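You operate a simulated robot arm through the tools that you are given. There is no shell and no other tool.

You run a simulated robot arm. Do the job below in one go: nothing can be reset, and whatever is moved stays where it is left.

TASK
Fit the cream wax block, lead the blue twine over it and wind till it shines on the bobbin.
Fine: wax flap shut; twine over guide, dial stand and traverse slide, toggle in the bobbin's socket; firm layers, not overfull; leave the other block.

The check looks at the end state, three seconds after you hand in, the way a careful person would. Anything else that was tipped, shoved, dropped, spilled or broken makes it a failure.

THE ROBOT
A 7-joint arm with a three-finger gripper, fixed in place. Base frame: the origin is on the floor under the middle of its stand, x ahead of it, y to its left, z up; the work surface is at about z = 0.8. Units: m, rad, N and s.
It reaches about 1.342 m from its shoulder. Its first joint turns from -2.897 to 2.897 rad. Payload 2.69 kg.
The TCP is the grasp point between the finger pads, 0.03 m short of the fingertips. In the tool frame z runs along the fingers and y along their closing line. The gripper opens to 0.128 m; its body begins 0.117 m behind the TCP.
Orientation is that of the tool frame in the base frame, as a unit quaternion [w, x, y, z]. With the fingers straight down and closing along the base's y, the tool's x points along the base's -x, its y along +y and its z along -z.

THE INTERFACE
- The arm moves only by the tool nudge_tool. Its argument "plan" is text: rows parted by semicolons, each of 7 numbers parted by spaces: the shift along the tool's x, y, z in units of 50 mm (1.0 is 50 mm), then the turn, a rotation vector about the tool's x, y, z in units of 8 degrees (1.0 is 8 degrees), then the finger opening in m, from 0 to 0.128. In form: tx ty tz rx ry rz gripper; .... A call has 1 to 20 rows; each row shifts and turns the commanded pose from where the row before left it, along the tool's axes as they then stand. A call with a number of a shift or a turn outside -1 to 1 is refused whole. A row lasts 0.2 s, in which the tool goes at most 0.05 m and 0.15 rad; a call with a longer step from one row to the next is refused whole, and so is a gripper value outside its range. A pose out of reach is approached as far as the arm can. The call stops where the force on the tool passes 90 N (or 10 N more than at its start, if that is more) or the arm is blocked; 0.2 s more then pass. The fingers move at their own pace (about 0.127 m/s each) and stop on an object; they squeeze with about 41 N. The grip force told is the motor's: it shows also when the fingers shut on nothing. Time passes only in rows, and 0.2 s behind the last, so rows that do not move let the fingers close. It gives the time, the measured TCP pose, the force on the tool (base axes), the opening and the grip force at its end, in the units of the frame above (readings bear some noise), with the torque about the TCP (base axes, N m) and any sound that the robot's microphone picked up.
- Cameras (640 x 400 px; columns grow to the right, rows downward): "scene" is fixed at [0.05, -0.4991, 1.6005]; the picture's right is [0.57, -0.82, 0.00], its down [-0.49, -0.35, -0.80] and it looks along [0.65, 0.46, -0.60] (base axes); focal length 370 px, centre (320, 200). "wrist" rides on the gripper at [0.058, 0.054, -0.131] in the tool frame; the picture's right is [-0.68, 0.74, 0.00], its down [-0.62, -0.57, -0.55] and it looks along [-0.40, -0.37, 0.84] (tool axes); focal length 234 px, centre (320, 200). There is no depth. A picture from a camera that has moved, and an enlarged one, comes with that camera's place and axes in the base frame and with its lens.
- capture(camera): a new picture of that camera. No time passes.
- lift_body(by): moves the trunk up (or, below 0, down) by that many m; the arm rides with it, the base frame stays. It gives what a move gives, with no picture.
- enlarge(camera, box): a new picture of the part [left, top, right, bottom] of that camera's present view, enlarged. No time passes.
- sign_off(): hands the job in; it is judged then, once.

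Places have to be worked out from the pictures, the camera data and where the tool is seen. Open the gripper and draw the arm clear of the work before you hand the job in, unless the task says otherwise.

The tools are called after "Emit:" by a JSON object that holds its "op" and its "data". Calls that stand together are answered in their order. nudge_tool: Moves the arm, as the interface text tells. Its arguments: {"type":"object","properties":{"plan":{"type":"string"}},"required":["plan"]} The other tools are called the same way: lift_body (by) moves the trunk up or down; capture (camera) takes a picture; enlarge (camera, box) takes an enlarged picture of a part of a camera's view; sign_off () hands the job in.

At the start:

```text
t: 0.0
tcp_pos: [0.612, -0.0224, 1.2399]
tool_rot: [0.0, 0.0, 1.0, 0.0]
ft_force: [-0.3, -0.1, 0.1]
ft_torque: [-0.01, 0.03, -0.01]
finger_gap: 0.1281
gripper_force: 0.0
trunk travel left (down, up): [-0.15, 0.2]
```

scene: 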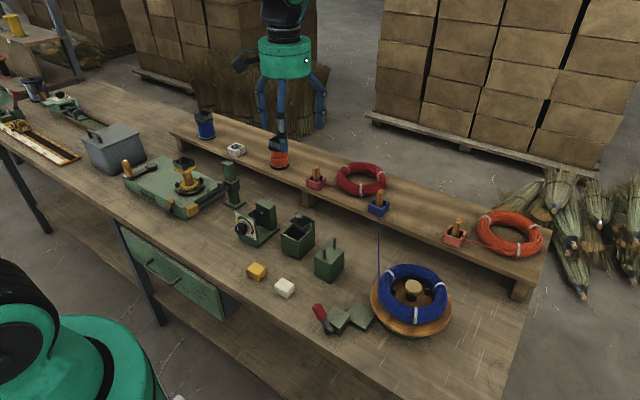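
wrist: 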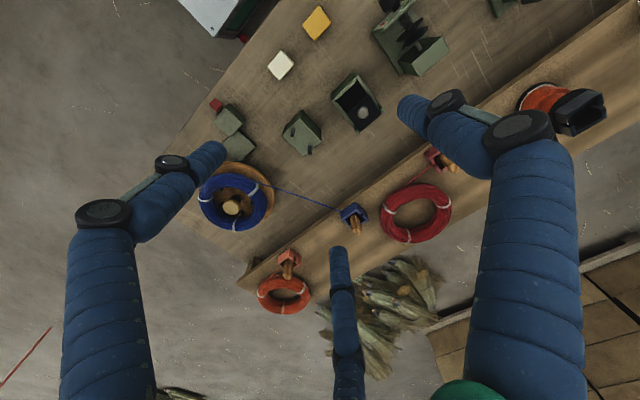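

I start by looking closely at the bench to identify the guide, wax holder, dial stand, traverse slide and bobbin.

Emit:
{"op": "enlarge", "data": {"camera": "scene", "box": [220, 180, 380, 280]}}

Emit:
{"op": "enlarge", "data": {"camera": "scene", "box": [110, 100, 270, 200]}}

Emit:
{"op": "enlarge", "data": {"camera": "scene", "box": [300, 250, 460, 350]}}

Emit:
{"op": "enlarge", "data": {"camera": "scene", "box": [240, 120, 400, 220]}}

Emit:
{"op": "enlarge", "data": {"camera": "wrist", "box": [180, 0, 500, 200]}}

```text
4.00 times, centred on (300, 230) of scene
camera zoom: at [0.05, -0.4991, 1.6005], right [0.57, -0.82, 0.0], down [-0.49, -0.35, -0.8], along [0.65, 0.46, -0.6], focal length 1480 px, centre (400, 80)
```

zoom: 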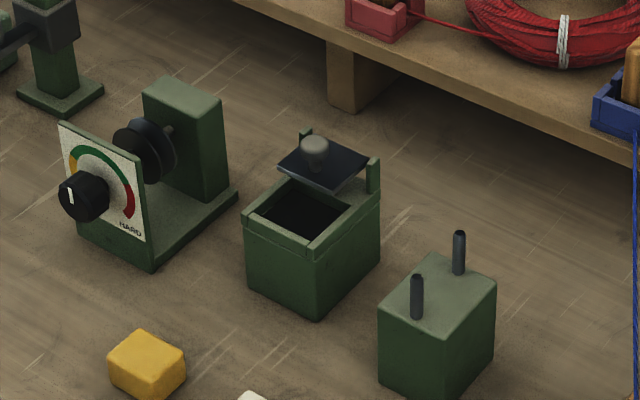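

```text
4.00 times, centred on (190, 150) of scene
camera zoom: at [0.05, -0.4991, 1.6005], right [0.57, -0.82, 0.0], down [-0.49, -0.35, -0.8], along [0.65, 0.46, -0.6], focal length 1480 px, centre (840, 400)
```

zoom: 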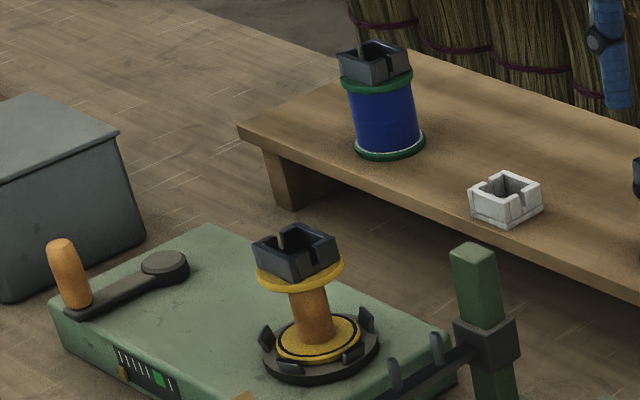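

```text
4.00 times, centred on (380, 300) of scene
camera zoom: at [0.05, -0.4991, 1.6005], right [0.57, -0.82, 0.0], down [-0.49, -0.35, -0.8], along [0.65, 0.46, -0.6], focal length 1480 px, centre (80, -200)
```

zoom: 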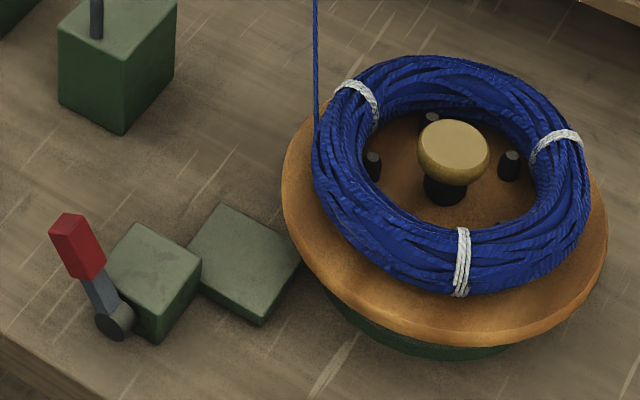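

```text
4.00 times, centred on (320, 170) of scene
camera zoom: at [0.05, -0.4991, 1.6005], right [0.57, -0.82, 0.0], down [-0.49, -0.35, -0.8], along [0.65, 0.46, -0.6], focal length 1480 px, centre (320, 320)
```

zoom: 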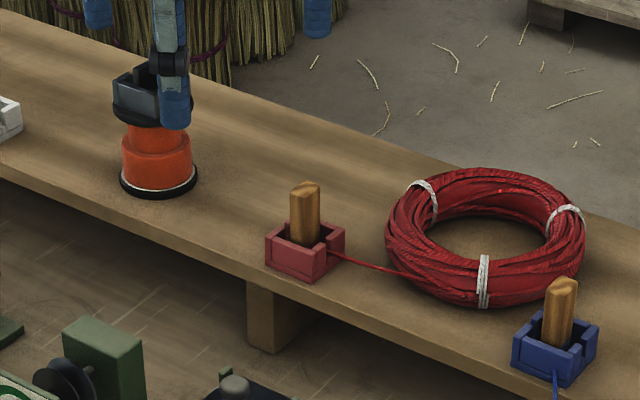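

```text
2.00 times, centred on (340, 100) of wrist
camera zoom: at [0.5553, 0.0309, 1.371], right [0.68, 0.74, 0.0], down [0.62, -0.57, 0.55], along [0.4, -0.37, -0.84], focal length 468 px, centre (280, 400)
```

zoom: 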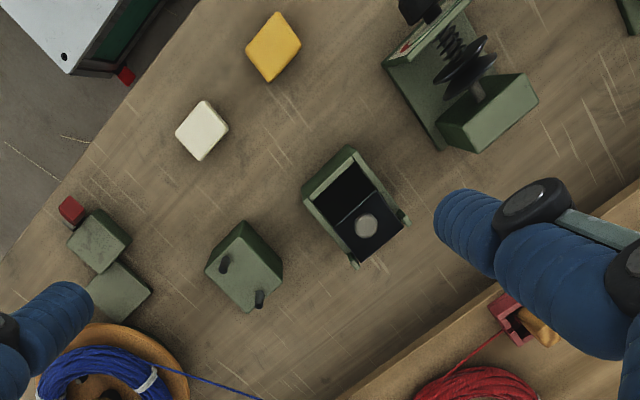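

The line of parts seems to run along y at x≈0.66: coil turntable, guide posts, wax box, dial stand, traverse slide, bobbin winder. I zoom in more on the dial, lever, winder gauge and traverse slide.

Emit:
{"op": "enlarge", "data": {"camera": "scene", "box": [228, 192, 292, 252]}}

Emit:
{"op": "enlarge", "data": {"camera": "scene", "box": [305, 285, 385, 345]}}

Emit:
{"op": "enlarge", "data": {"camera": "scene", "box": [110, 145, 190, 215]}}

Emit:
{"op": "enlarge", "data": {"camera": "scene", "box": [165, 140, 255, 220]}}

Emit:
{"op": "enlarge", "data": {"camera": "scene", "box": [0, 60, 160, 180]}}

Emit:
{"op": "enlarge", "data": {"camera": "scene", "box": [360, 180, 460, 320]}}

```text
6.67 times, centred on (260, 222) of scene
camera zoom: at [0.05, -0.4991, 1.6005], right [0.57, -0.82, 0.0], down [-0.49, -0.35, -0.8], along [0.65, 0.46, -0.6], focal length 2468 px, centre (720, 53)
```

zoom: 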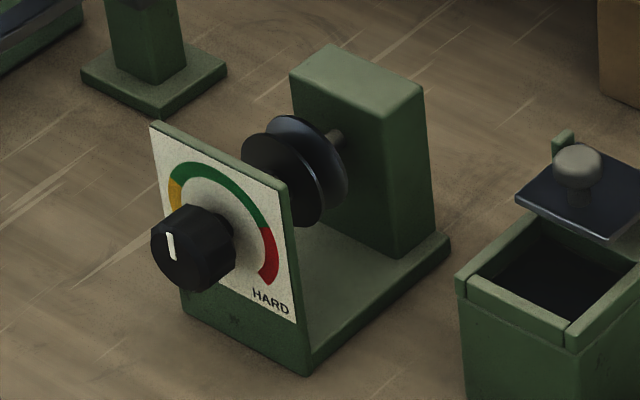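

```text
6.67 times, centred on (345, 315) of scene
camera zoom: at [0.05, -0.4991, 1.6005], right [0.57, -0.82, 0.0], down [-0.49, -0.35, -0.8], along [0.65, 0.46, -0.6], focal length 2468 px, centre (153, -567)
```

zoom: 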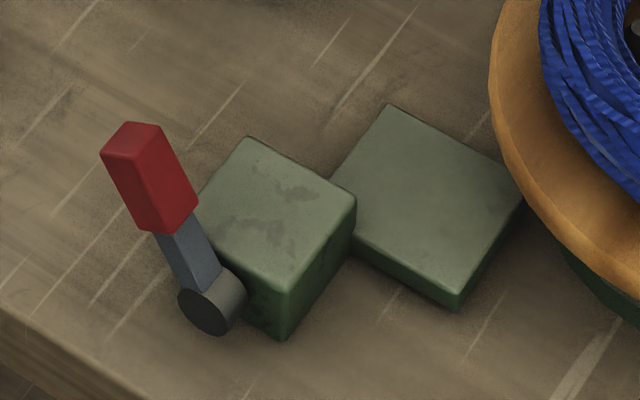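

```text
5.71 times, centred on (150, 180) of scene
camera zoom: at [0.05, -0.4991, 1.6005], right [0.57, -0.82, 0.0], down [-0.49, -0.35, -0.8], along [0.65, 0.46, -0.6], focal length 2115 px, centre (1291, 314)
```

zoom: 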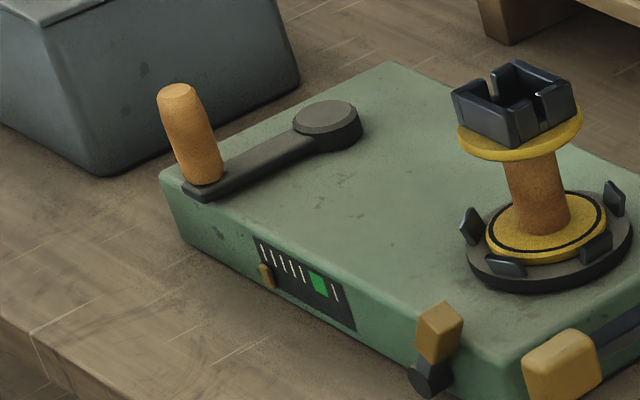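

```text
5.00 times, centred on (210, 180) of scene
camera zoom: at [0.05, -0.4991, 1.6005], right [0.57, -0.82, 0.0], down [-0.49, -0.35, -0.8], along [0.65, 0.46, -0.6], focal length 1851 px, centre (870, 300)
```

zoom: 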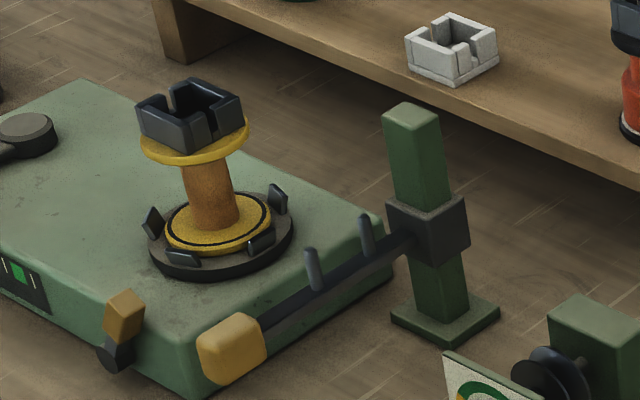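

```text
3.33 times, centred on (80, 120) of scene
camera zoom: at [0.05, -0.4991, 1.6005], right [0.57, -0.82, 0.0], down [-0.49, -0.35, -0.8], along [0.65, 0.46, -0.6], focal length 1234 px, centre (1120, 467)
```

zoom: 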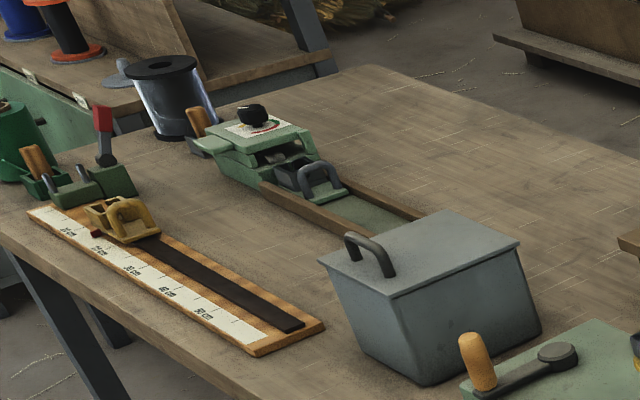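

```text
2.86 times, centred on (410, 250) of scene
camera zoom: at [0.05, -0.4991, 1.6005], right [0.57, -0.82, 0.0], down [-0.49, -0.35, -0.8], along [0.65, 0.46, -0.6], focal length 1058 px, centre (63, 57)
```

zoom: 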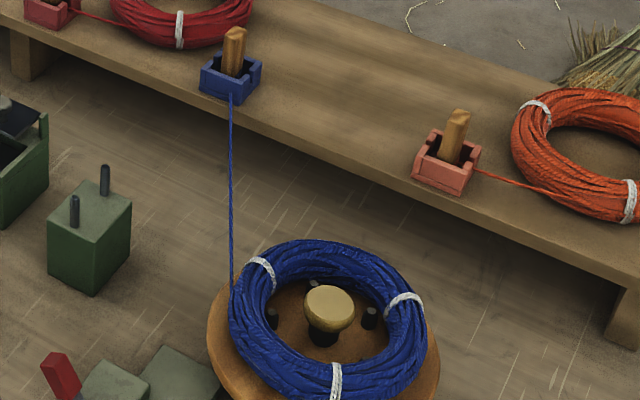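

The parts are clear now: wax box with a knobbed flap, dial with a green/red scale, traverse arm with two pegs, bobbin with a slotted socket, crank, and a fill gauge with a green band. I move the wrist camera to look at the dial face and the winder.

Emit:
{"op": "nudge_tool", "data": {"plan": "0.324 0.64 0.38 0 0 0 0.128;0.324 0.64 0.38 0 0 0 0.128;0.324 0.64 0.38 0 0 0 0.128;0.324 0.64 0.38 0 0 0 0.128;0.324 0.64 0.38 0 0 0 0.128;0.324 0.64 0.38 0 0 0 0.128;0.324 0.64 0.38 0 0 0 0.128;0.324 0.64 0.38 0 0 0 0.128;0.324 0.64 0.38 0 0 0 0.128;0.324 0.64 0.38 0 0 0 0.128"}}

Emit:
{"op": "capture", "data": {"camera": "wrist"}}

```text
t: 2.2
tcp_pos: [0.453, 0.2992, 1.05]
tool_rot: [0.0, 0.0, 1.0, 0.0]
ft_force: [0.3, -0.3, 0.0]
ft_torque: [0.03, -0.03, 0.0]
finger_gap: 0.1279
gripper_force: 0.1
trunk travel left (down, up): [-0.15, 0.2]
```

```text
taken
camera wrist: at [0.3944, 0.3526, 1.1824], right [0.68, 0.74, 0.0], down [0.62, -0.57, 0.55], along [0.4, -0.37, -0.84], focal length 234 px, centre (320, 200)
```

wrist: 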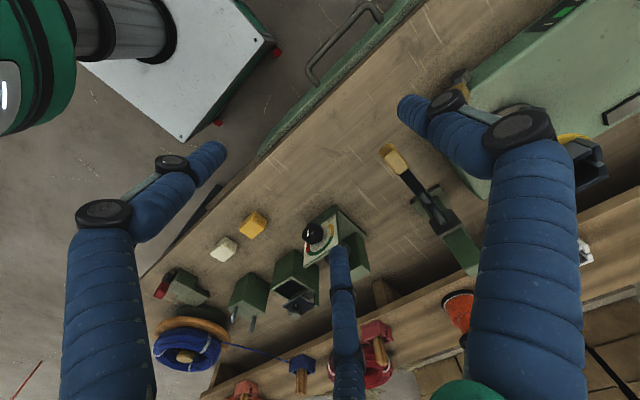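

The wrist picture shows things upside down (down in the picture is up in the world). I enlarge the dial, box and winder from here.

Emit:
{"op": "enlarge", "data": {"camera": "wrist", "box": [270, 190, 370, 290]}}

Emit:
{"op": "enlarge", "data": {"camera": "wrist", "box": [140, 190, 340, 370]}}

Emit:
{"op": "enlarge", "data": {"camera": "wrist", "box": [370, 0, 640, 200]}}

```text
4.00 times, centred on (320, 240) of wrist
camera zoom: at [0.3944, 0.3526, 1.1824], right [0.68, 0.74, 0.0], down [0.62, -0.57, 0.55], along [0.4, -0.37, -0.84], focal length 937 px, centre (320, 40)
```

zoom: 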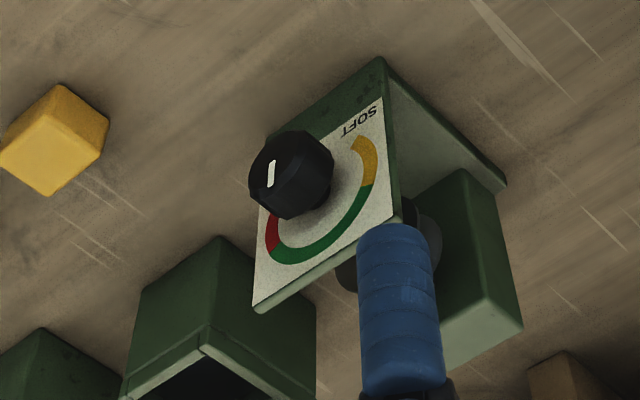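

```text
2.22 times, centred on (240, 280) of wrist
camera zoom: at [0.3944, 0.3526, 1.1824], right [0.68, 0.74, 0.0], down [0.62, -0.57, 0.55], along [0.4, -0.37, -0.84], focal length 520 px, centre (498, 22)
```

zoom: 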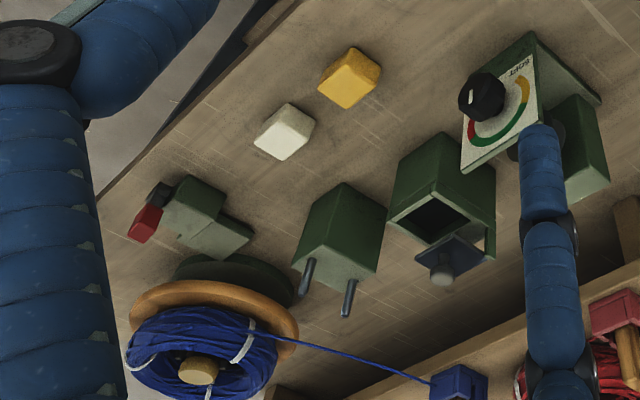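

```text
2.00 times, centred on (505, 100) of wrist
camera zoom: at [0.3944, 0.3526, 1.1824], right [0.68, 0.74, 0.0], down [0.62, -0.57, 0.55], along [0.4, -0.37, -0.84], focal length 468 px, centre (-50, 400)
```

zoom: 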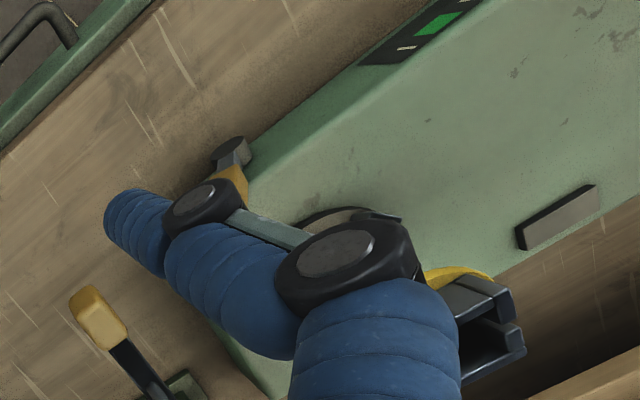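

I enlarge the dial knob further to read its pointer.

Emit:
{"op": "enlarge", "data": {"camera": "wrist", "box": [298, 215, 338, 245]}}

Emit:
{"op": "enlarge", "data": {"camera": "scene", "box": [230, 205, 270, 235]}}

```text
13.33 times, centred on (318, 230) of wrist
camera zoom: at [0.3944, 0.3526, 1.1824], right [0.68, 0.74, 0.0], down [0.62, -0.57, 0.55], along [0.4, -0.37, -0.84], focal length 3122 px, centre (347, -200)
```

zoom: 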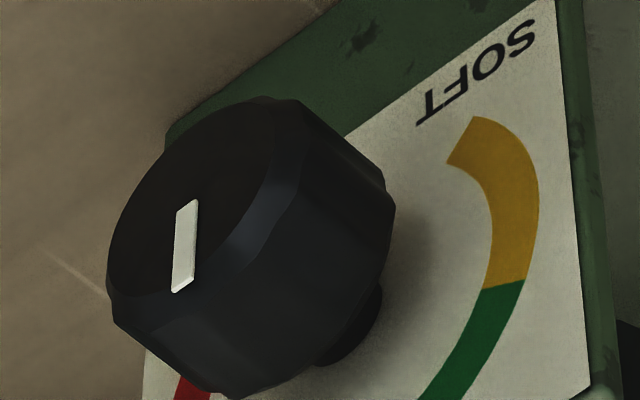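

```text
13.33 times, centred on (250, 220) of scene
camera zoom: at [0.05, -0.4991, 1.6005], right [0.57, -0.82, 0.0], down [-0.49, -0.35, -0.8], along [0.65, 0.46, -0.6], focal length 4935 px, centre (1253, -67)
```

zoom: 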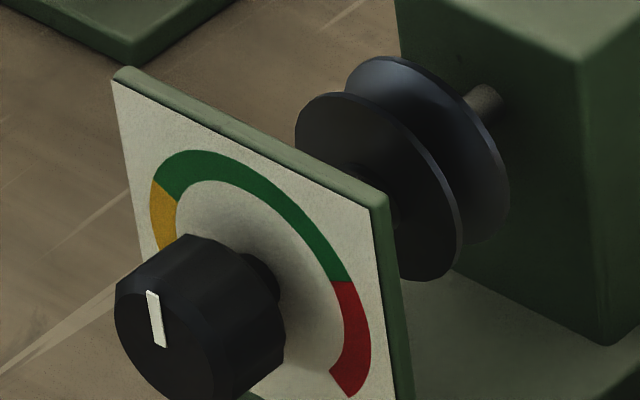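

The knob mark stands straight up, inside the green band, so the dial seems to be at a firm setting already. I move over the cream block and test-close the fingers in free air to see how they meet.

Emit:
{"op": "nudge_tool", "data": {"plan": "-0.16 -0.7 0.1 0 0 0 0.128;-0.16 -0.7 0.1 0 0 0 0.128;-0.16 -0.7 0.1 0 0 0 0.128;-0.16 -0.7 0.1 0 0 0 0.128;-0.16 -0.7 0.1 0 0 0 0.128;-0.16 -0.7 0.1 0 0 0 0.128;-0.16 -0.7 0.1 0 0 0 0.128;-0.16 -0.7 0.1 0 0 0 0.128;-0.16 -0.7 0.1 0 0 0 0.128;-0.16 -0.7 0.1 0 0 0 0.128;0 0 0 0 0 0 0;0 0 0 0 0 0 0;0 0 0 0 0 0 0;0 0 0 0 0 0 0"}}

Emit:
{"op": "capture", "data": {"camera": "wrist"}}

```text
t: 5.2
tcp_pos: [0.528, -0.0514, 0.9996]
tool_rot: [0.0, 0.0, 1.0, 0.001]
ft_force: [0.5, -0.4, 0.1]
ft_torque: [0.0, 0.03, -0.01]
finger_gap: 0.002
gripper_force: 31.2
trunk travel left (down, up): [-0.15, 0.2]
```

```text
taken
camera wrist: at [0.4714, 0.0027, 1.132], right [0.68, 0.74, 0.0], down [0.62, -0.57, 0.55], along [0.4, -0.37, -0.84], focal length 234 px, centre (320, 200)
```

wrist: 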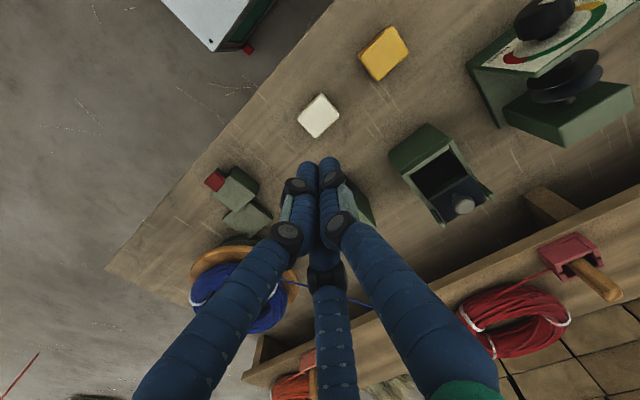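

The fingers converge neatly at the TCP. I enlarge the wax box, guide and blocks from this vantage.

Emit:
{"op": "enlarge", "data": {"camera": "wrist", "box": [380, 110, 500, 230]}}

Emit:
{"op": "enlarge", "data": {"camera": "wrist", "box": [460, 0, 640, 140]}}

Emit:
{"op": "enlarge", "data": {"camera": "wrist", "box": [280, 10, 420, 150]}}

Emit:
{"op": "enlarge", "data": {"camera": "wrist", "box": [180, 150, 300, 250]}}

```text
3.33 times, centred on (440, 170) of wrist
camera zoom: at [0.4714, 0.0027, 1.132], right [0.68, 0.74, 0.0], down [0.62, -0.57, 0.55], along [0.4, -0.37, -0.84], focal length 781 px, centre (-80, 300)
```

zoom: 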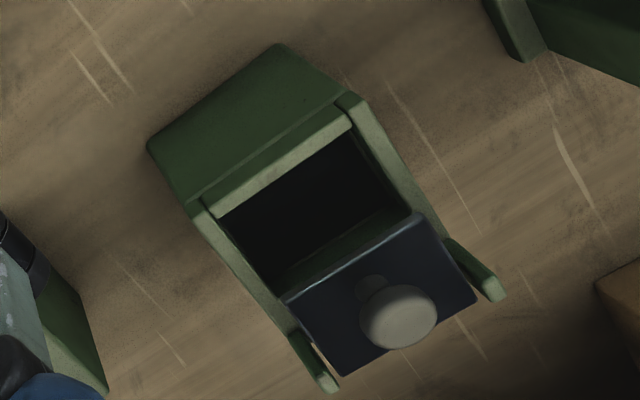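

```text
2.86 times, centred on (550, 70) of wrist
camera zoom: at [0.4714, 0.0027, 1.132], right [0.68, 0.74, 0.0], down [0.62, -0.57, 0.55], along [0.4, -0.37, -0.84], focal length 669 px, centre (-337, 571)
```

zoom: 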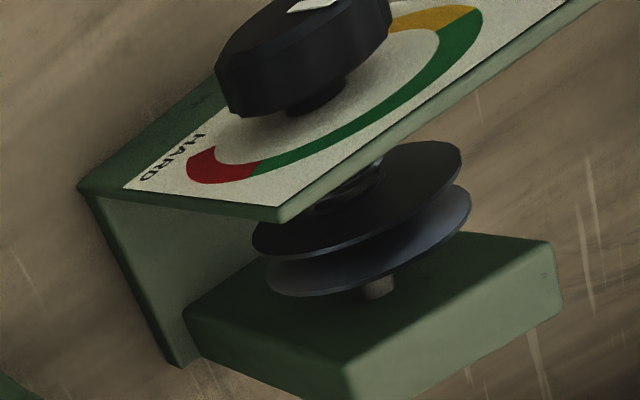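

```text
2.86 times, centred on (350, 80) of wrist
camera zoom: at [0.4714, 0.0027, 1.132], right [0.68, 0.74, 0.0], down [0.62, -0.57, 0.55], along [0.4, -0.37, -0.84], focal length 669 px, centre (234, 543)
```

zoom: 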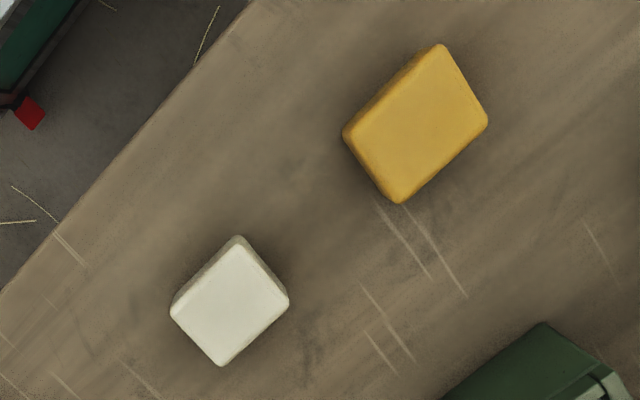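

```text
4.00 times, centred on (240, 200) of wrist
camera zoom: at [0.4714, 0.0027, 1.132], right [0.68, 0.74, 0.0], down [0.62, -0.57, 0.55], along [0.4, -0.37, -0.84], focal length 937 px, centre (640, 200)
```

zoom: 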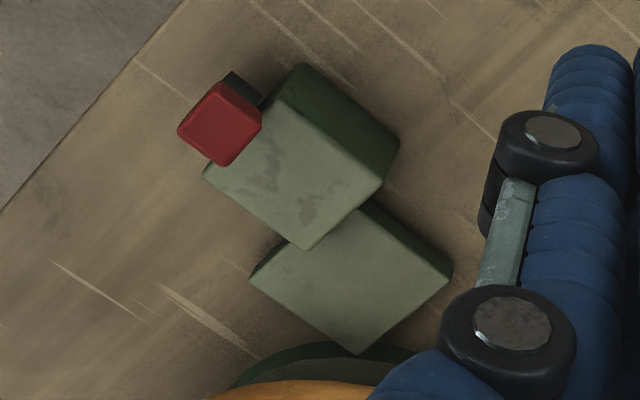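

I check the scene picture to calibrate the scene camera against the closed fingertips, which sit at a known place.

Emit:
{"op": "enlarge", "data": {"camera": "scene", "box": [230, 180, 390, 300]}}

Emit:
{"op": "capture", "data": {"camera": "scene"}}

```text
3.33 times, centred on (310, 240) of scene
camera zoom: at [0.05, -0.4991, 1.6005], right [0.57, -0.82, 0.0], down [-0.49, -0.35, -0.8], along [0.65, 0.46, -0.6], focal length 1234 px, centre (353, 67)
```

zoom: 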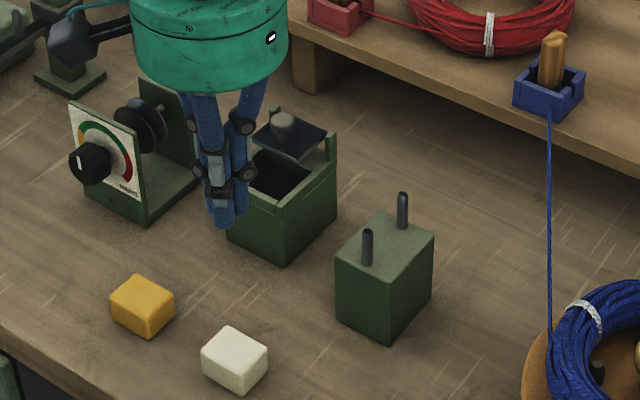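

```text
taken
```

scene: 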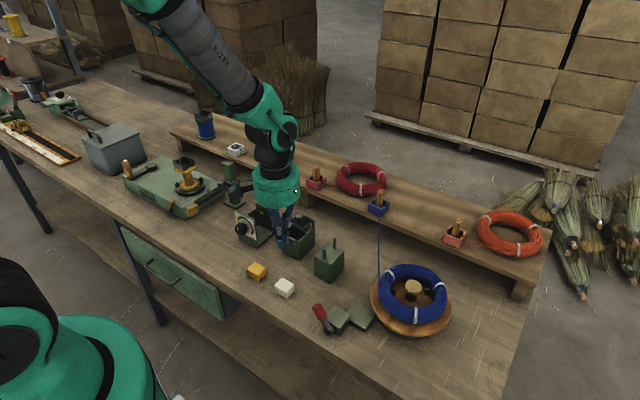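

The scene camera model predicts the fingertip within ~2 px, good. I zoom the wrist view of the fingertips to check the wrist model as well.

Emit:
{"op": "enlarge", "data": {"camera": "wrist", "box": [270, 130, 370, 230]}}

```text
4.00 times, centred on (320, 180) of wrist
camera zoom: at [0.4714, 0.0027, 1.132], right [0.68, 0.74, 0.0], down [0.62, -0.57, 0.55], along [0.4, -0.37, -0.84], focal length 937 px, centre (320, 280)
```

zoom: 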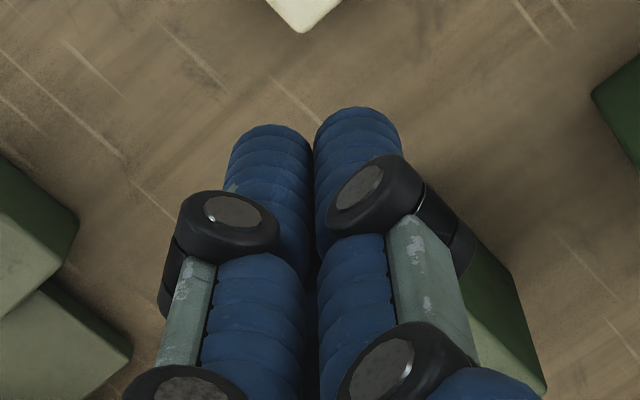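

Both camera models hold. I tilt the wrist to get a low side view of the wax box and flap, so I can see how the flap sits.

Emit:
{"op": "nudge_tool", "data": {"plan": "0 0.65 0.2 0 -0.8 0 0;0 0.65 0.2 0 -0.8 0 0;0 0.65 0.2 0 -0.8 0 0;0 0 0 0 -0.9 0 0;0 0 0 0 -0.9 0 0;0 0 0 0 -0.8 0 0"}}

Emit:
{"op": "capture", "data": {"camera": "wrist"}}

```text
t: 6.5
tcp_pos: [0.4353, 0.0339, 0.8244]
tool_rot: [0.152, -0.006, 0.988, -0.021]
ft_force: [-44.2, 0.8, 57.7]
ft_torque: [0.69, 0.21, 0.51]
finger_gap: 0.0021
gripper_force: 31.0
trunk travel left (down, up): [-0.15, 0.2]
stopped in row 6: the force on the tool passed its limit at 213 N (the readings are from after the stop); the commanded pose is now the measured one
```

```text
taken
camera wrist: at [0.341, 0.0909, 0.9289], right [0.64, 0.75, 0.17], down [0.43, -0.53, 0.73], along [0.64, -0.4, -0.66], focal length 234 px, centre (320, 200)
```

wrist: 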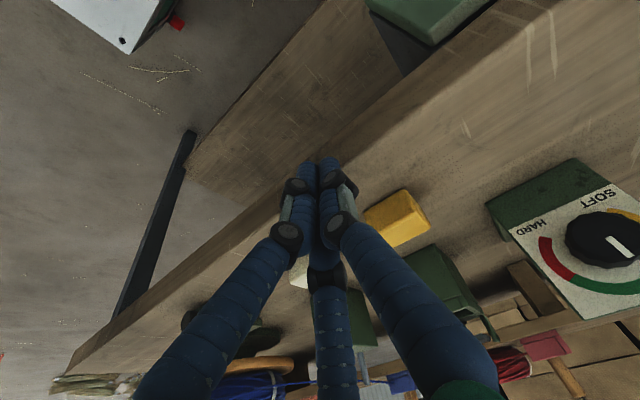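

The arm hit a joint limit while tilting, dipped, and the closed fingertips pressed on the bare bench near its front edge. I back straight up at once, undo the tilt, and then check that nothing was disturbed.

Emit:
{"op": "nudge_tool", "data": {"plan": "-0.12 0 -0.38 0 0 0 0;-0.24 0 -0.76 0 0 0 0;-0.24 0 -0.76 0 0 0 0;-0.24 0 -0.76 0 0 0 0;0 0 0 0 0.75 0 0;0 0 0 0 0.75 0 0;0 0 0 0 0.7 0 0"}}

Emit:
{"op": "capture", "data": {"camera": "scene"}}

Emit:
{"op": "capture", "data": {"camera": "wrist"}}

```text
t: 8.1
tcp_pos: [0.4392, 0.0397, 0.9603]
tool_rot: [-0.003, -0.003, 1.0, -0.021]
ft_force: [0.0, -0.5, 0.1]
ft_torque: [0.02, -0.01, -0.01]
finger_gap: 0.0018
gripper_force: 31.8
trunk travel left (down, up): [-0.15, 0.2]
```

```text
taken
```

scene: 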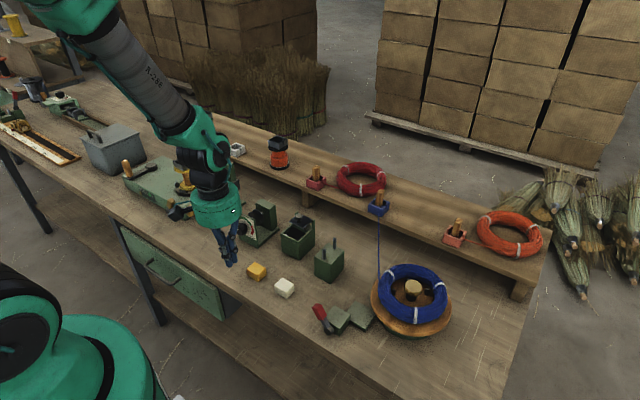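

```text
taken
camera wrist: at [0.381, 0.0978, 1.0899], right [0.67, 0.74, -0.03], down [0.62, -0.54, 0.57], along [0.4, -0.4, -0.82], focal length 234 px, centre (320, 200)
```

wrist: 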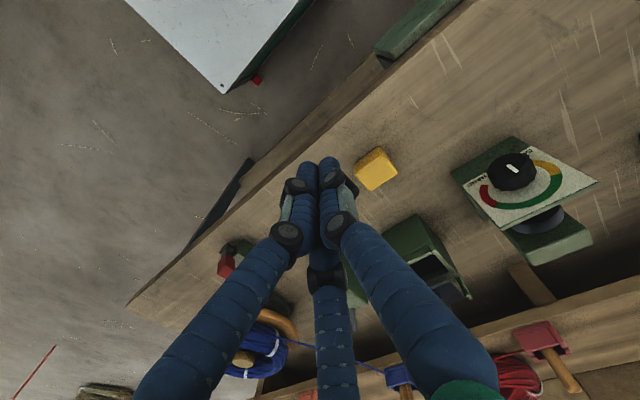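

Nothing on the bench was disturbed. I level the tool and enlarge the wax box from this lower viewpoint.

Emit:
{"op": "enlarge", "data": {"camera": "wrist", "box": [370, 190, 490, 310]}}

Emit:
{"op": "enlarge", "data": {"camera": "scene", "box": [270, 200, 330, 260]}}

Emit:
{"op": "enlarge", "data": {"camera": "wrist", "box": [440, 110, 610, 280]}}

```text
3.33 times, centred on (430, 250) of wrist
camera zoom: at [0.381, 0.0978, 1.0899], right [0.67, 0.74, -0.03], down [0.62, -0.54, 0.57], along [0.4, -0.4, -0.82], focal length 781 px, centre (-47, 33)
```

zoom: 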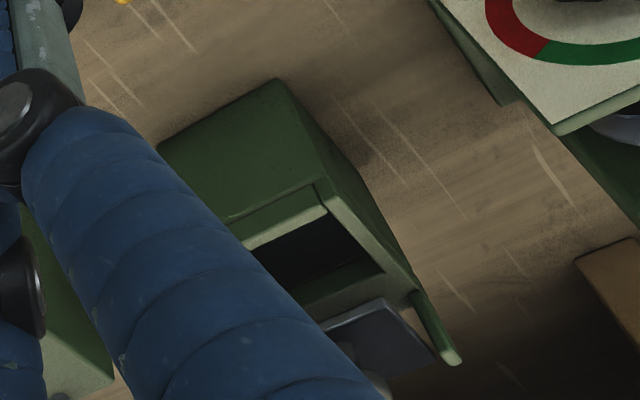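

```text
6.67 times, centred on (300, 230) of scene
camera zoom: at [0.05, -0.4991, 1.6005], right [0.57, -0.82, 0.0], down [-0.49, -0.35, -0.8], along [0.65, 0.46, -0.6], focal length 2468 px, centre (453, 0)
```

zoom: 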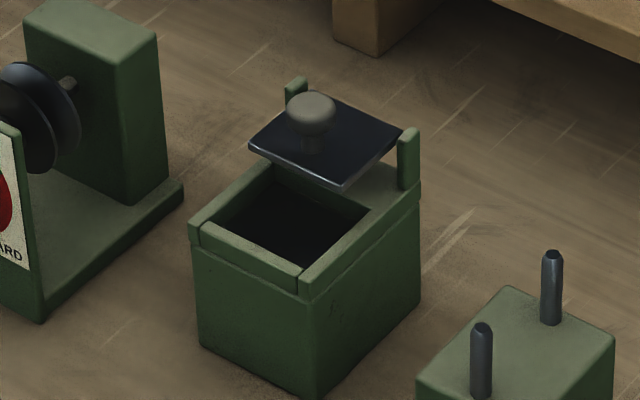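

```text
2.35 times, centred on (525, 195) of wrist
camera zoom: at [0.381, 0.0978, 1.0899], right [0.67, 0.74, -0.03], down [0.62, -0.54, 0.57], along [0.4, -0.4, -0.82], focal length 551 px, centre (-162, 212)
```

zoom: 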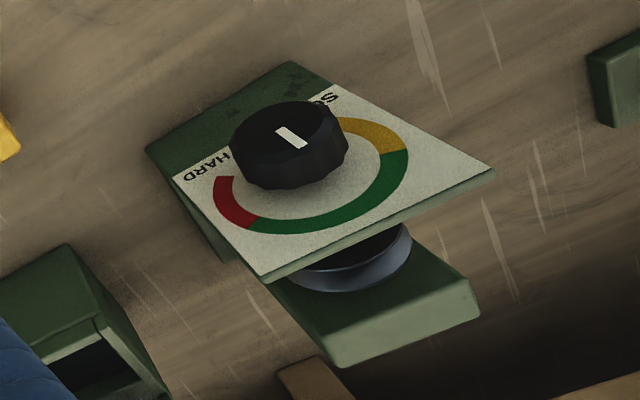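

The flap plate sits raised over the far half and the pocket in the near half is open; the dial pointer is again clearly in mid-green. I level the tool, move above the cream block with a narrowed opening so as not to touch the yellow one, and look.

Emit:
{"op": "nudge_tool", "data": {"plan": "-0.44 -0.44 0.1 -0.3 -0.04 0 0.075;-0.44 -0.44 0.1 0 0 0 0.075;-0.44 -0.44 0.1 0 0 0 0.075;-0.44 -0.44 0.1 0 0 0 0.075;0 0 0 0 0 0 0.075;0 0 0 0 0 0 0.075"}}

Emit:
{"op": "capture", "data": {"camera": "wrist"}}

Emit:
{"op": "capture", "data": {"camera": "scene"}}

```text
t: 9.5
tcp_pos: [0.5286, -0.0494, 0.941]
tool_rot: [0.001, -0.003, 1.0, 0.001]
ft_force: [0.5, 0.7, -0.4]
ft_torque: [-0.04, 0.02, 0.01]
finger_gap: 0.0751
gripper_force: 0.1
trunk travel left (down, up): [-0.15, 0.2]
```

```text
taken
camera wrist: at [0.4697, 0.0032, 1.0732], right [0.67, 0.74, 0.0], down [0.62, -0.56, 0.55], along [0.41, -0.37, -0.84], focal length 234 px, centre (320, 200)
```

wrist: 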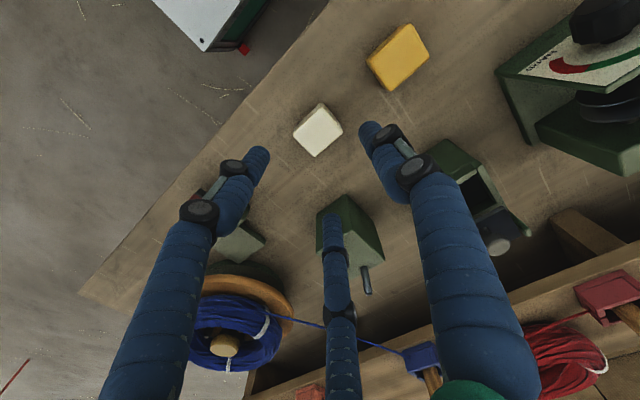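

```text
taken
```

scene: 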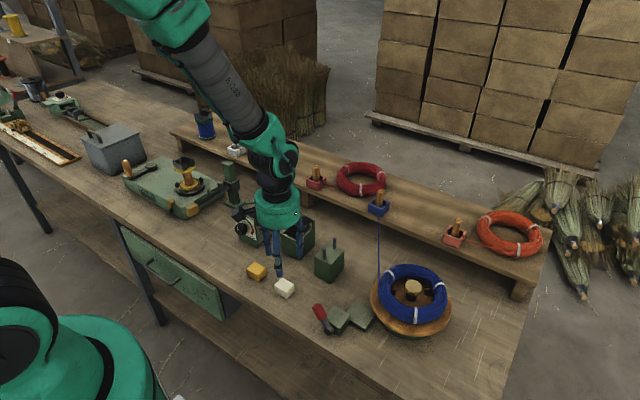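

The fingers close radially at 120° (one at +y, two at ±x/−y), so I must mind the flap when setting the block in. I go for a closer look at the flap mechanism first.

Emit:
{"op": "nudge_tool", "data": {"plan": "-0.497 0.662 -0.295 0 0 0 0.128;-0.497 0.662 -0.295 0 0 0 0.128;-0.497 0.662 -0.295 0 0 0 0.128;-0.497 0.662 -0.295 0 0 0 0.128;0 0 0 0 0 0 0.128"}}

Emit:
{"op": "capture", "data": {"camera": "wrist"}}

Emit:
{"op": "enlarge", "data": {"camera": "wrist", "box": [240, 120, 440, 280]}}

```text
t: 10.7
tcp_pos: [0.6251, 0.0863, 0.9984]
tool_rot: [-0.001, -0.003, 1.0, 0.0]
ft_force: [-0.1, -0.1, -0.6]
ft_torque: [-0.01, 0.01, 0.0]
finger_gap: 0.1282
gripper_force: 0.1
trunk travel left (down, up): [-0.15, 0.2]
```

```text
taken
camera wrist: at [0.5667, 0.1398, 1.1303], right [0.67, 0.74, 0.0], down [0.62, -0.56, 0.55], along [0.41, -0.37, -0.84], focal length 234 px, centre (320, 200)
```

wrist: 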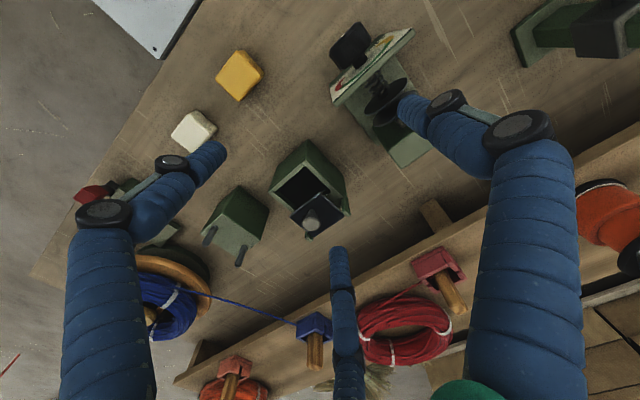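

```text
2.50 times, centred on (340, 200) of wrist
camera zoom: at [0.5667, 0.1398, 1.1303], right [0.67, 0.74, 0.0], down [0.62, -0.56, 0.55], along [0.41, -0.37, -0.84], focal length 585 px, centre (270, 200)
```

zoom: 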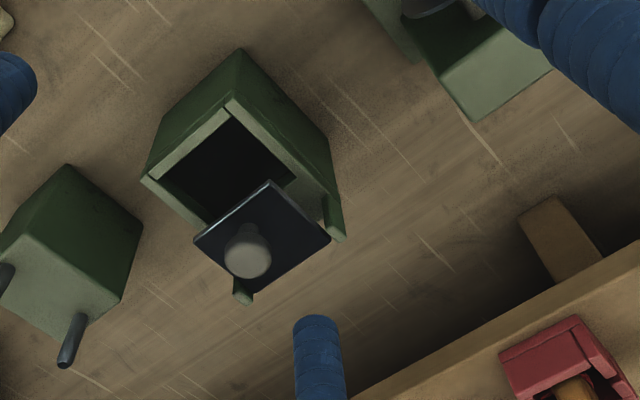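

I zoom in further on the flap and lugs from here.

Emit:
{"op": "enlarge", "data": {"camera": "wrist", "box": [262, 130, 362, 250]}}

Emit:
{"op": "enlarge", "data": {"camera": "wrist", "box": [320, 10, 440, 130]}}

Emit:
{"op": "enlarge", "data": {"camera": "scene", "box": [275, 205, 325, 240]}}

```text
3.33 times, centred on (312, 190) of wrist
camera zoom: at [0.5667, 0.1398, 1.1303], right [0.67, 0.74, 0.0], down [0.62, -0.56, 0.55], along [0.41, -0.37, -0.84], focal length 781 px, centre (347, 233)
```

zoom: 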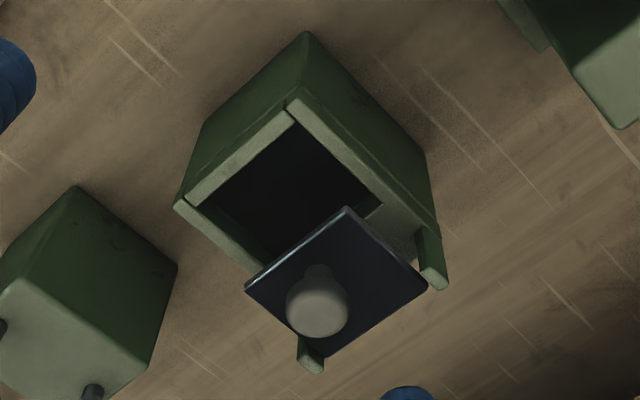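

```text
3.33 times, centred on (380, 70) of wrist
camera zoom: at [0.5667, 0.1398, 1.1303], right [0.67, 0.74, 0.0], down [0.62, -0.56, 0.55], along [0.41, -0.37, -0.84], focal length 781 px, centre (120, 633)
```

zoom: 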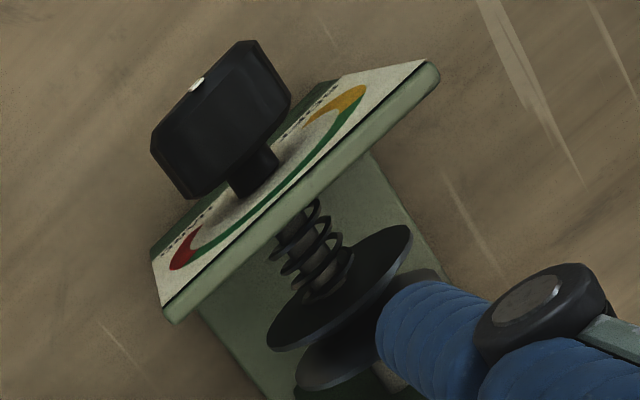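

```text
11.43 times, centred on (300, 222) of scene
camera zoom: at [0.05, -0.4991, 1.6005], right [0.57, -0.82, 0.0], down [-0.49, -0.35, -0.8], along [0.65, 0.46, -0.6], focal length 4230 px, centre (549, -57)
```

zoom: 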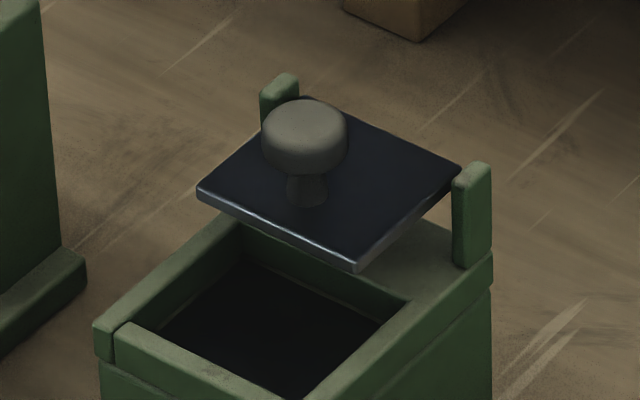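

The plate is level at lug-top height (z≈0.90) with its near edge about x≈0.67, overhanging part of the pocket. I move so the wrist camera is straight above the box, to measure in plan.

Emit:
{"op": "nudge_tool", "data": {"plan": "-0.5 -0.776 -0.144 0 0 0 0.128;-0.5 -0.776 -0.144 0 0 0 0.128;-0.5 -0.776 -0.144 0 0 0 0.128;0 0 0 0 0 0 0.128"}}

Emit:
{"op": "capture", "data": {"camera": "wrist"}}

Emit:
{"op": "enlarge", "data": {"camera": "wrist", "box": [200, 0, 440, 150]}}

```text
t: 11.7
tcp_pos: [0.7048, -0.0309, 1.0232]
tool_rot: [0.001, -0.004, 1.0, 0.001]
ft_force: [0.5, 0.0, -0.2]
ft_torque: [0.03, 0.0, 0.01]
finger_gap: 0.1278
gripper_force: 0.0
trunk travel left (down, up): [-0.15, 0.2]
```

```text
taken
camera wrist: at [0.6471, 0.0228, 1.1545], right [0.67, 0.74, 0.0], down [0.62, -0.56, 0.55], along [0.41, -0.37, -0.84], focal length 234 px, centre (320, 200)
```

wrist: 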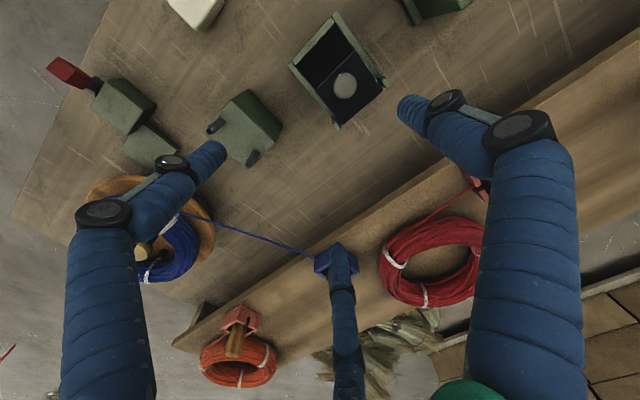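

```text
2.67 times, centred on (320, 75) of wrist
camera zoom: at [0.6471, 0.0228, 1.1545], right [0.67, 0.74, 0.0], down [0.62, -0.56, 0.55], along [0.41, -0.37, -0.84], focal length 624 px, centre (320, 533)
```

zoom: 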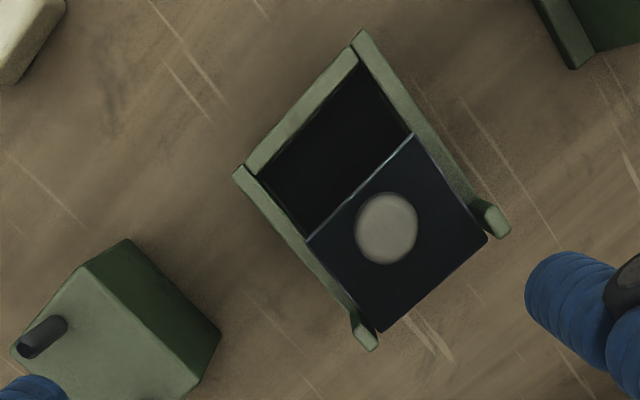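

From straight above: pocket x≈0.643–0.693, flap plate x≈0.670–0.714 hinged at the far lugs, knob at ≈(0.684, 0.021), and the twine line (guide posts and disc gap) at x≈0.65. So the flap seems to be lying shut over the pocket's far half and must be lifted by its knob to load the wax. I bring the fingers above the knob.

Emit:
{"op": "nudge_tool", "data": {"plan": "0.208 0.522 0.432 0 0 0 0.06;0.208 0.522 0.432 0 0 0 0.06;0 0 0 0 0 0 0.06;0 0 0 0 0 0 0.06"}}

Emit:
{"op": "capture", "data": {"camera": "wrist"}}

Emit:
{"op": "enlarge", "data": {"camera": "scene", "box": [250, 170, 350, 260]}}

```text
t: 12.7
tcp_pos: [0.6828, 0.0208, 0.9763]
tool_rot: [0.0, -0.003, 1.0, 0.001]
ft_force: [0.1, 0.1, -0.2]
ft_torque: [-0.01, -0.04, 0.04]
finger_gap: 0.06
gripper_force: 0.0
trunk travel left (down, up): [-0.15, 0.2]
```

```text
taken
camera wrist: at [0.6249, 0.0733, 1.1074], right [0.67, 0.74, 0.0], down [0.62, -0.56, 0.55], along [0.41, -0.37, -0.84], focal length 234 px, centre (320, 200)
```

wrist: 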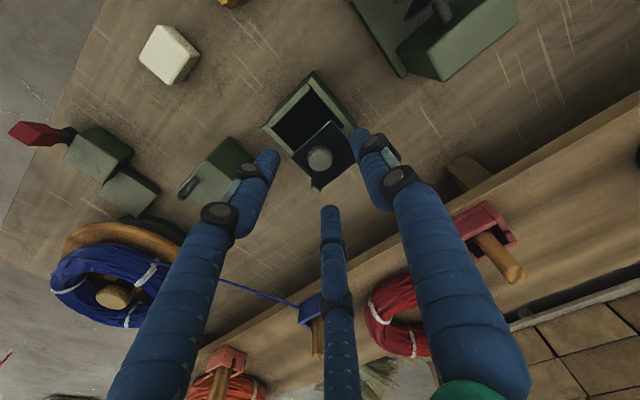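

```text
4.44 times, centred on (300, 215) of scene
camera zoom: at [0.05, -0.4991, 1.6005], right [0.57, -0.82, 0.0], down [-0.49, -0.35, -0.8], along [0.65, 0.46, -0.6], focal length 1645 px, centre (409, 133)
```

zoom: 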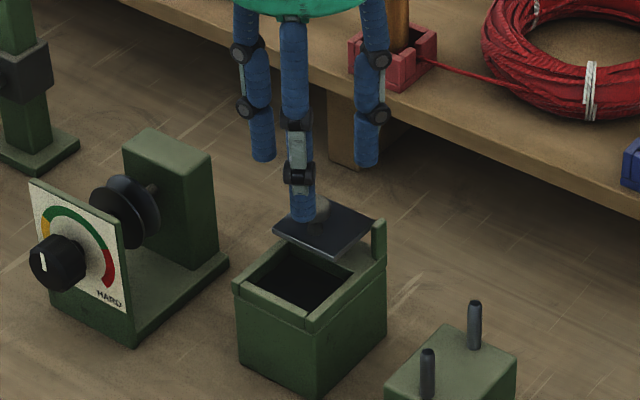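

The scene model with a slightly steeper pitch now fits the fingers well; the knob head is at about (0.685, 0.021, 0.92). I lower so the fingertips straddle the knob just above the plate, and close.

Emit:
{"op": "nudge_tool", "data": {"plan": "-0.02 0 0.38 0 0 0 0.06;-0.02 0 0.38 0 0 0 0.06;0 0 0 0 0 0 0.04;0 0 0 0 0 0 0.015;0 0 0 0 0 0 0.015;0 0 0 0 0 0 0.015"}}

Emit:
{"op": "enlarge", "data": {"camera": "scene", "box": [250, 170, 350, 260]}}

Emit:
{"op": "capture", "data": {"camera": "wrist"}}

```text
t: 14.1
tcp_pos: [0.6833, 0.0202, 0.9396]
tool_rot: [0.001, -0.003, 1.0, 0.0]
ft_force: [-6.4, -6.6, 0.8]
ft_torque: [-0.1, 0.25, 0.0]
finger_gap: 0.0219
gripper_force: 5.4
trunk travel left (down, up): [-0.15, 0.2]
```

```text
4.44 times, centred on (300, 215) of scene
camera zoom: at [0.05, -0.4991, 1.6005], right [0.57, -0.82, 0.0], down [-0.49, -0.35, -0.8], along [0.65, 0.46, -0.6], focal length 1645 px, centre (409, 133)
```

zoom: 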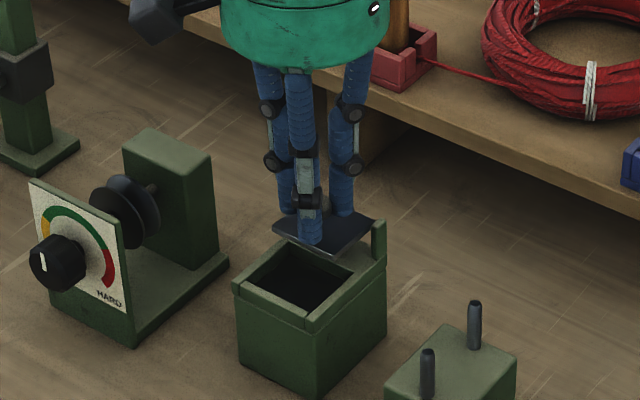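

```text
taken
camera wrist: at [0.6264, 0.0736, 1.0713], right [0.67, 0.74, 0.0], down [0.62, -0.56, 0.55], along [0.41, -0.37, -0.84], focal length 234 px, centre (320, 200)
```

wrist: 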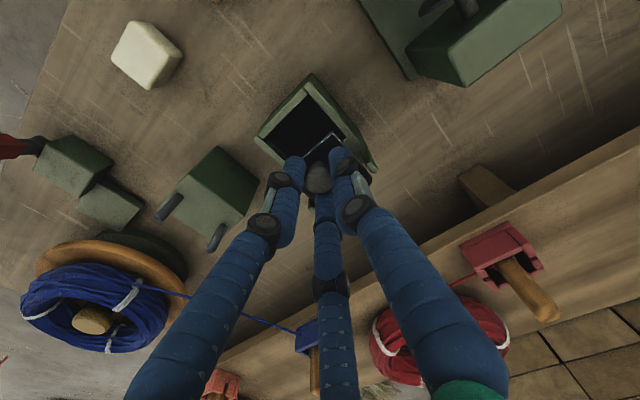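

The knob is gripped (gap 0.022). I try a very small opening arc about the lug hinge (4°) and read the force.

Emit:
{"op": "nudge_tool", "data": {"plan": "-0.061 0 -0.039 0 0.5 0 0.015;0 0 0 0 0 0 0.015"}}

Emit:
{"op": "enlarge", "data": {"camera": "scene", "box": [270, 195, 330, 250]}}

```text
t: 14.7
tcp_pos: [0.6878, 0.0198, 0.9414]
tool_rot: [-0.034, -0.003, 0.999, 0.0]
ft_force: [-0.4, -5.0, -3.6]
ft_torque: [-0.07, 0.03, 0.04]
finger_gap: 0.0225
gripper_force: 5.3
trunk travel left (down, up): [-0.15, 0.2]
```

```text
7.27 times, centred on (300, 222) of scene
camera zoom: at [0.05, -0.4991, 1.6005], right [0.57, -0.82, 0.0], down [-0.49, -0.35, -0.8], along [0.65, 0.46, -0.6], focal length 2692 px, centre (466, 36)
```

zoom: 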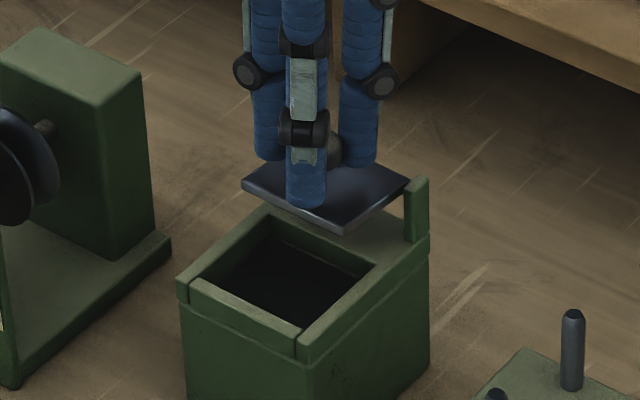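

The plate's near edge rose while its far edge stayed at the lugs with only a few newtons: it is a hinge at the lug tops. I continue the opening arc in steps.

Emit:
{"op": "nudge_tool", "data": {"plan": "-0.122 0 -0.078 0 1 0 0.015;-0.122 0 -0.078 0 1 0 0.015;-0.122 0 -0.078 0 1 0 0.015"}}

Emit:
{"op": "enlarge", "data": {"camera": "scene", "box": [260, 180, 340, 250]}}

```text
t: 15.5
tcp_pos: [0.7071, 0.0218, 0.9492]
tool_rot: [-0.242, -0.004, 0.97, -0.001]
ft_force: [2.0, -5.5, -7.2]
ft_torque: [-0.07, -0.26, 0.03]
finger_gap: 0.0238
gripper_force: 5.9
trunk travel left (down, up): [-0.15, 0.2]
```

```text
5.71 times, centred on (300, 215) of scene
camera zoom: at [0.05, -0.4991, 1.6005], right [0.57, -0.82, 0.0], down [-0.49, -0.35, -0.8], along [0.65, 0.46, -0.6], focal length 2115 px, centre (434, 114)
```

zoom: 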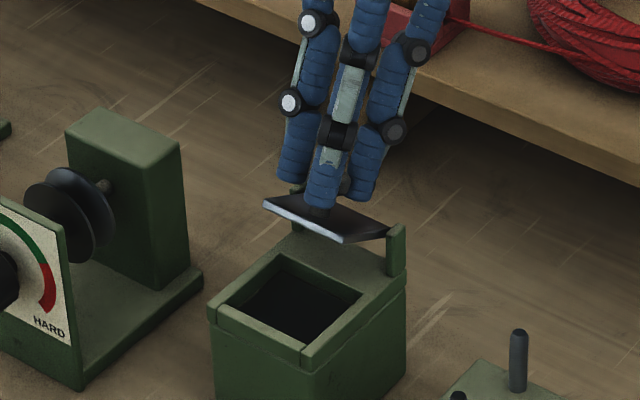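

The flap lifts smoothly. I keep turning it open, two steps at a time.

Emit:
{"op": "nudge_tool", "data": {"plan": "-0.122 0 -0.075 0 1 0 0.015;-0.122 0 -0.075 0 1 0 0.015;-0.122 0 -0.075 0 1 0 0.015"}}

Emit:
{"op": "enlarge", "data": {"camera": "scene", "box": [250, 160, 350, 250]}}

```text
t: 16.3
tcp_pos: [0.7291, 0.0219, 0.9472]
tool_rot: [-0.438, -0.005, 0.899, -0.002]
ft_force: [1.3, -5.6, -6.4]
ft_torque: [-0.01, -0.31, 0.03]
finger_gap: 0.023
gripper_force: 5.9
trunk travel left (down, up): [-0.15, 0.2]
```

```text
4.44 times, centred on (300, 205) of scene
camera zoom: at [0.05, -0.4991, 1.6005], right [0.57, -0.82, 0.0], down [-0.49, -0.35, -0.8], along [0.65, 0.46, -0.6], focal length 1645 px, centre (409, 178)
```

zoom: 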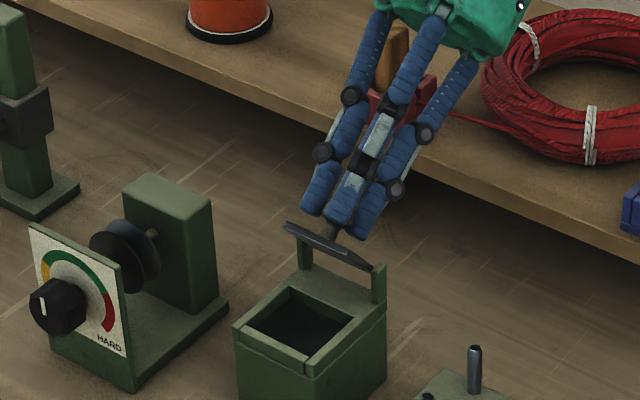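

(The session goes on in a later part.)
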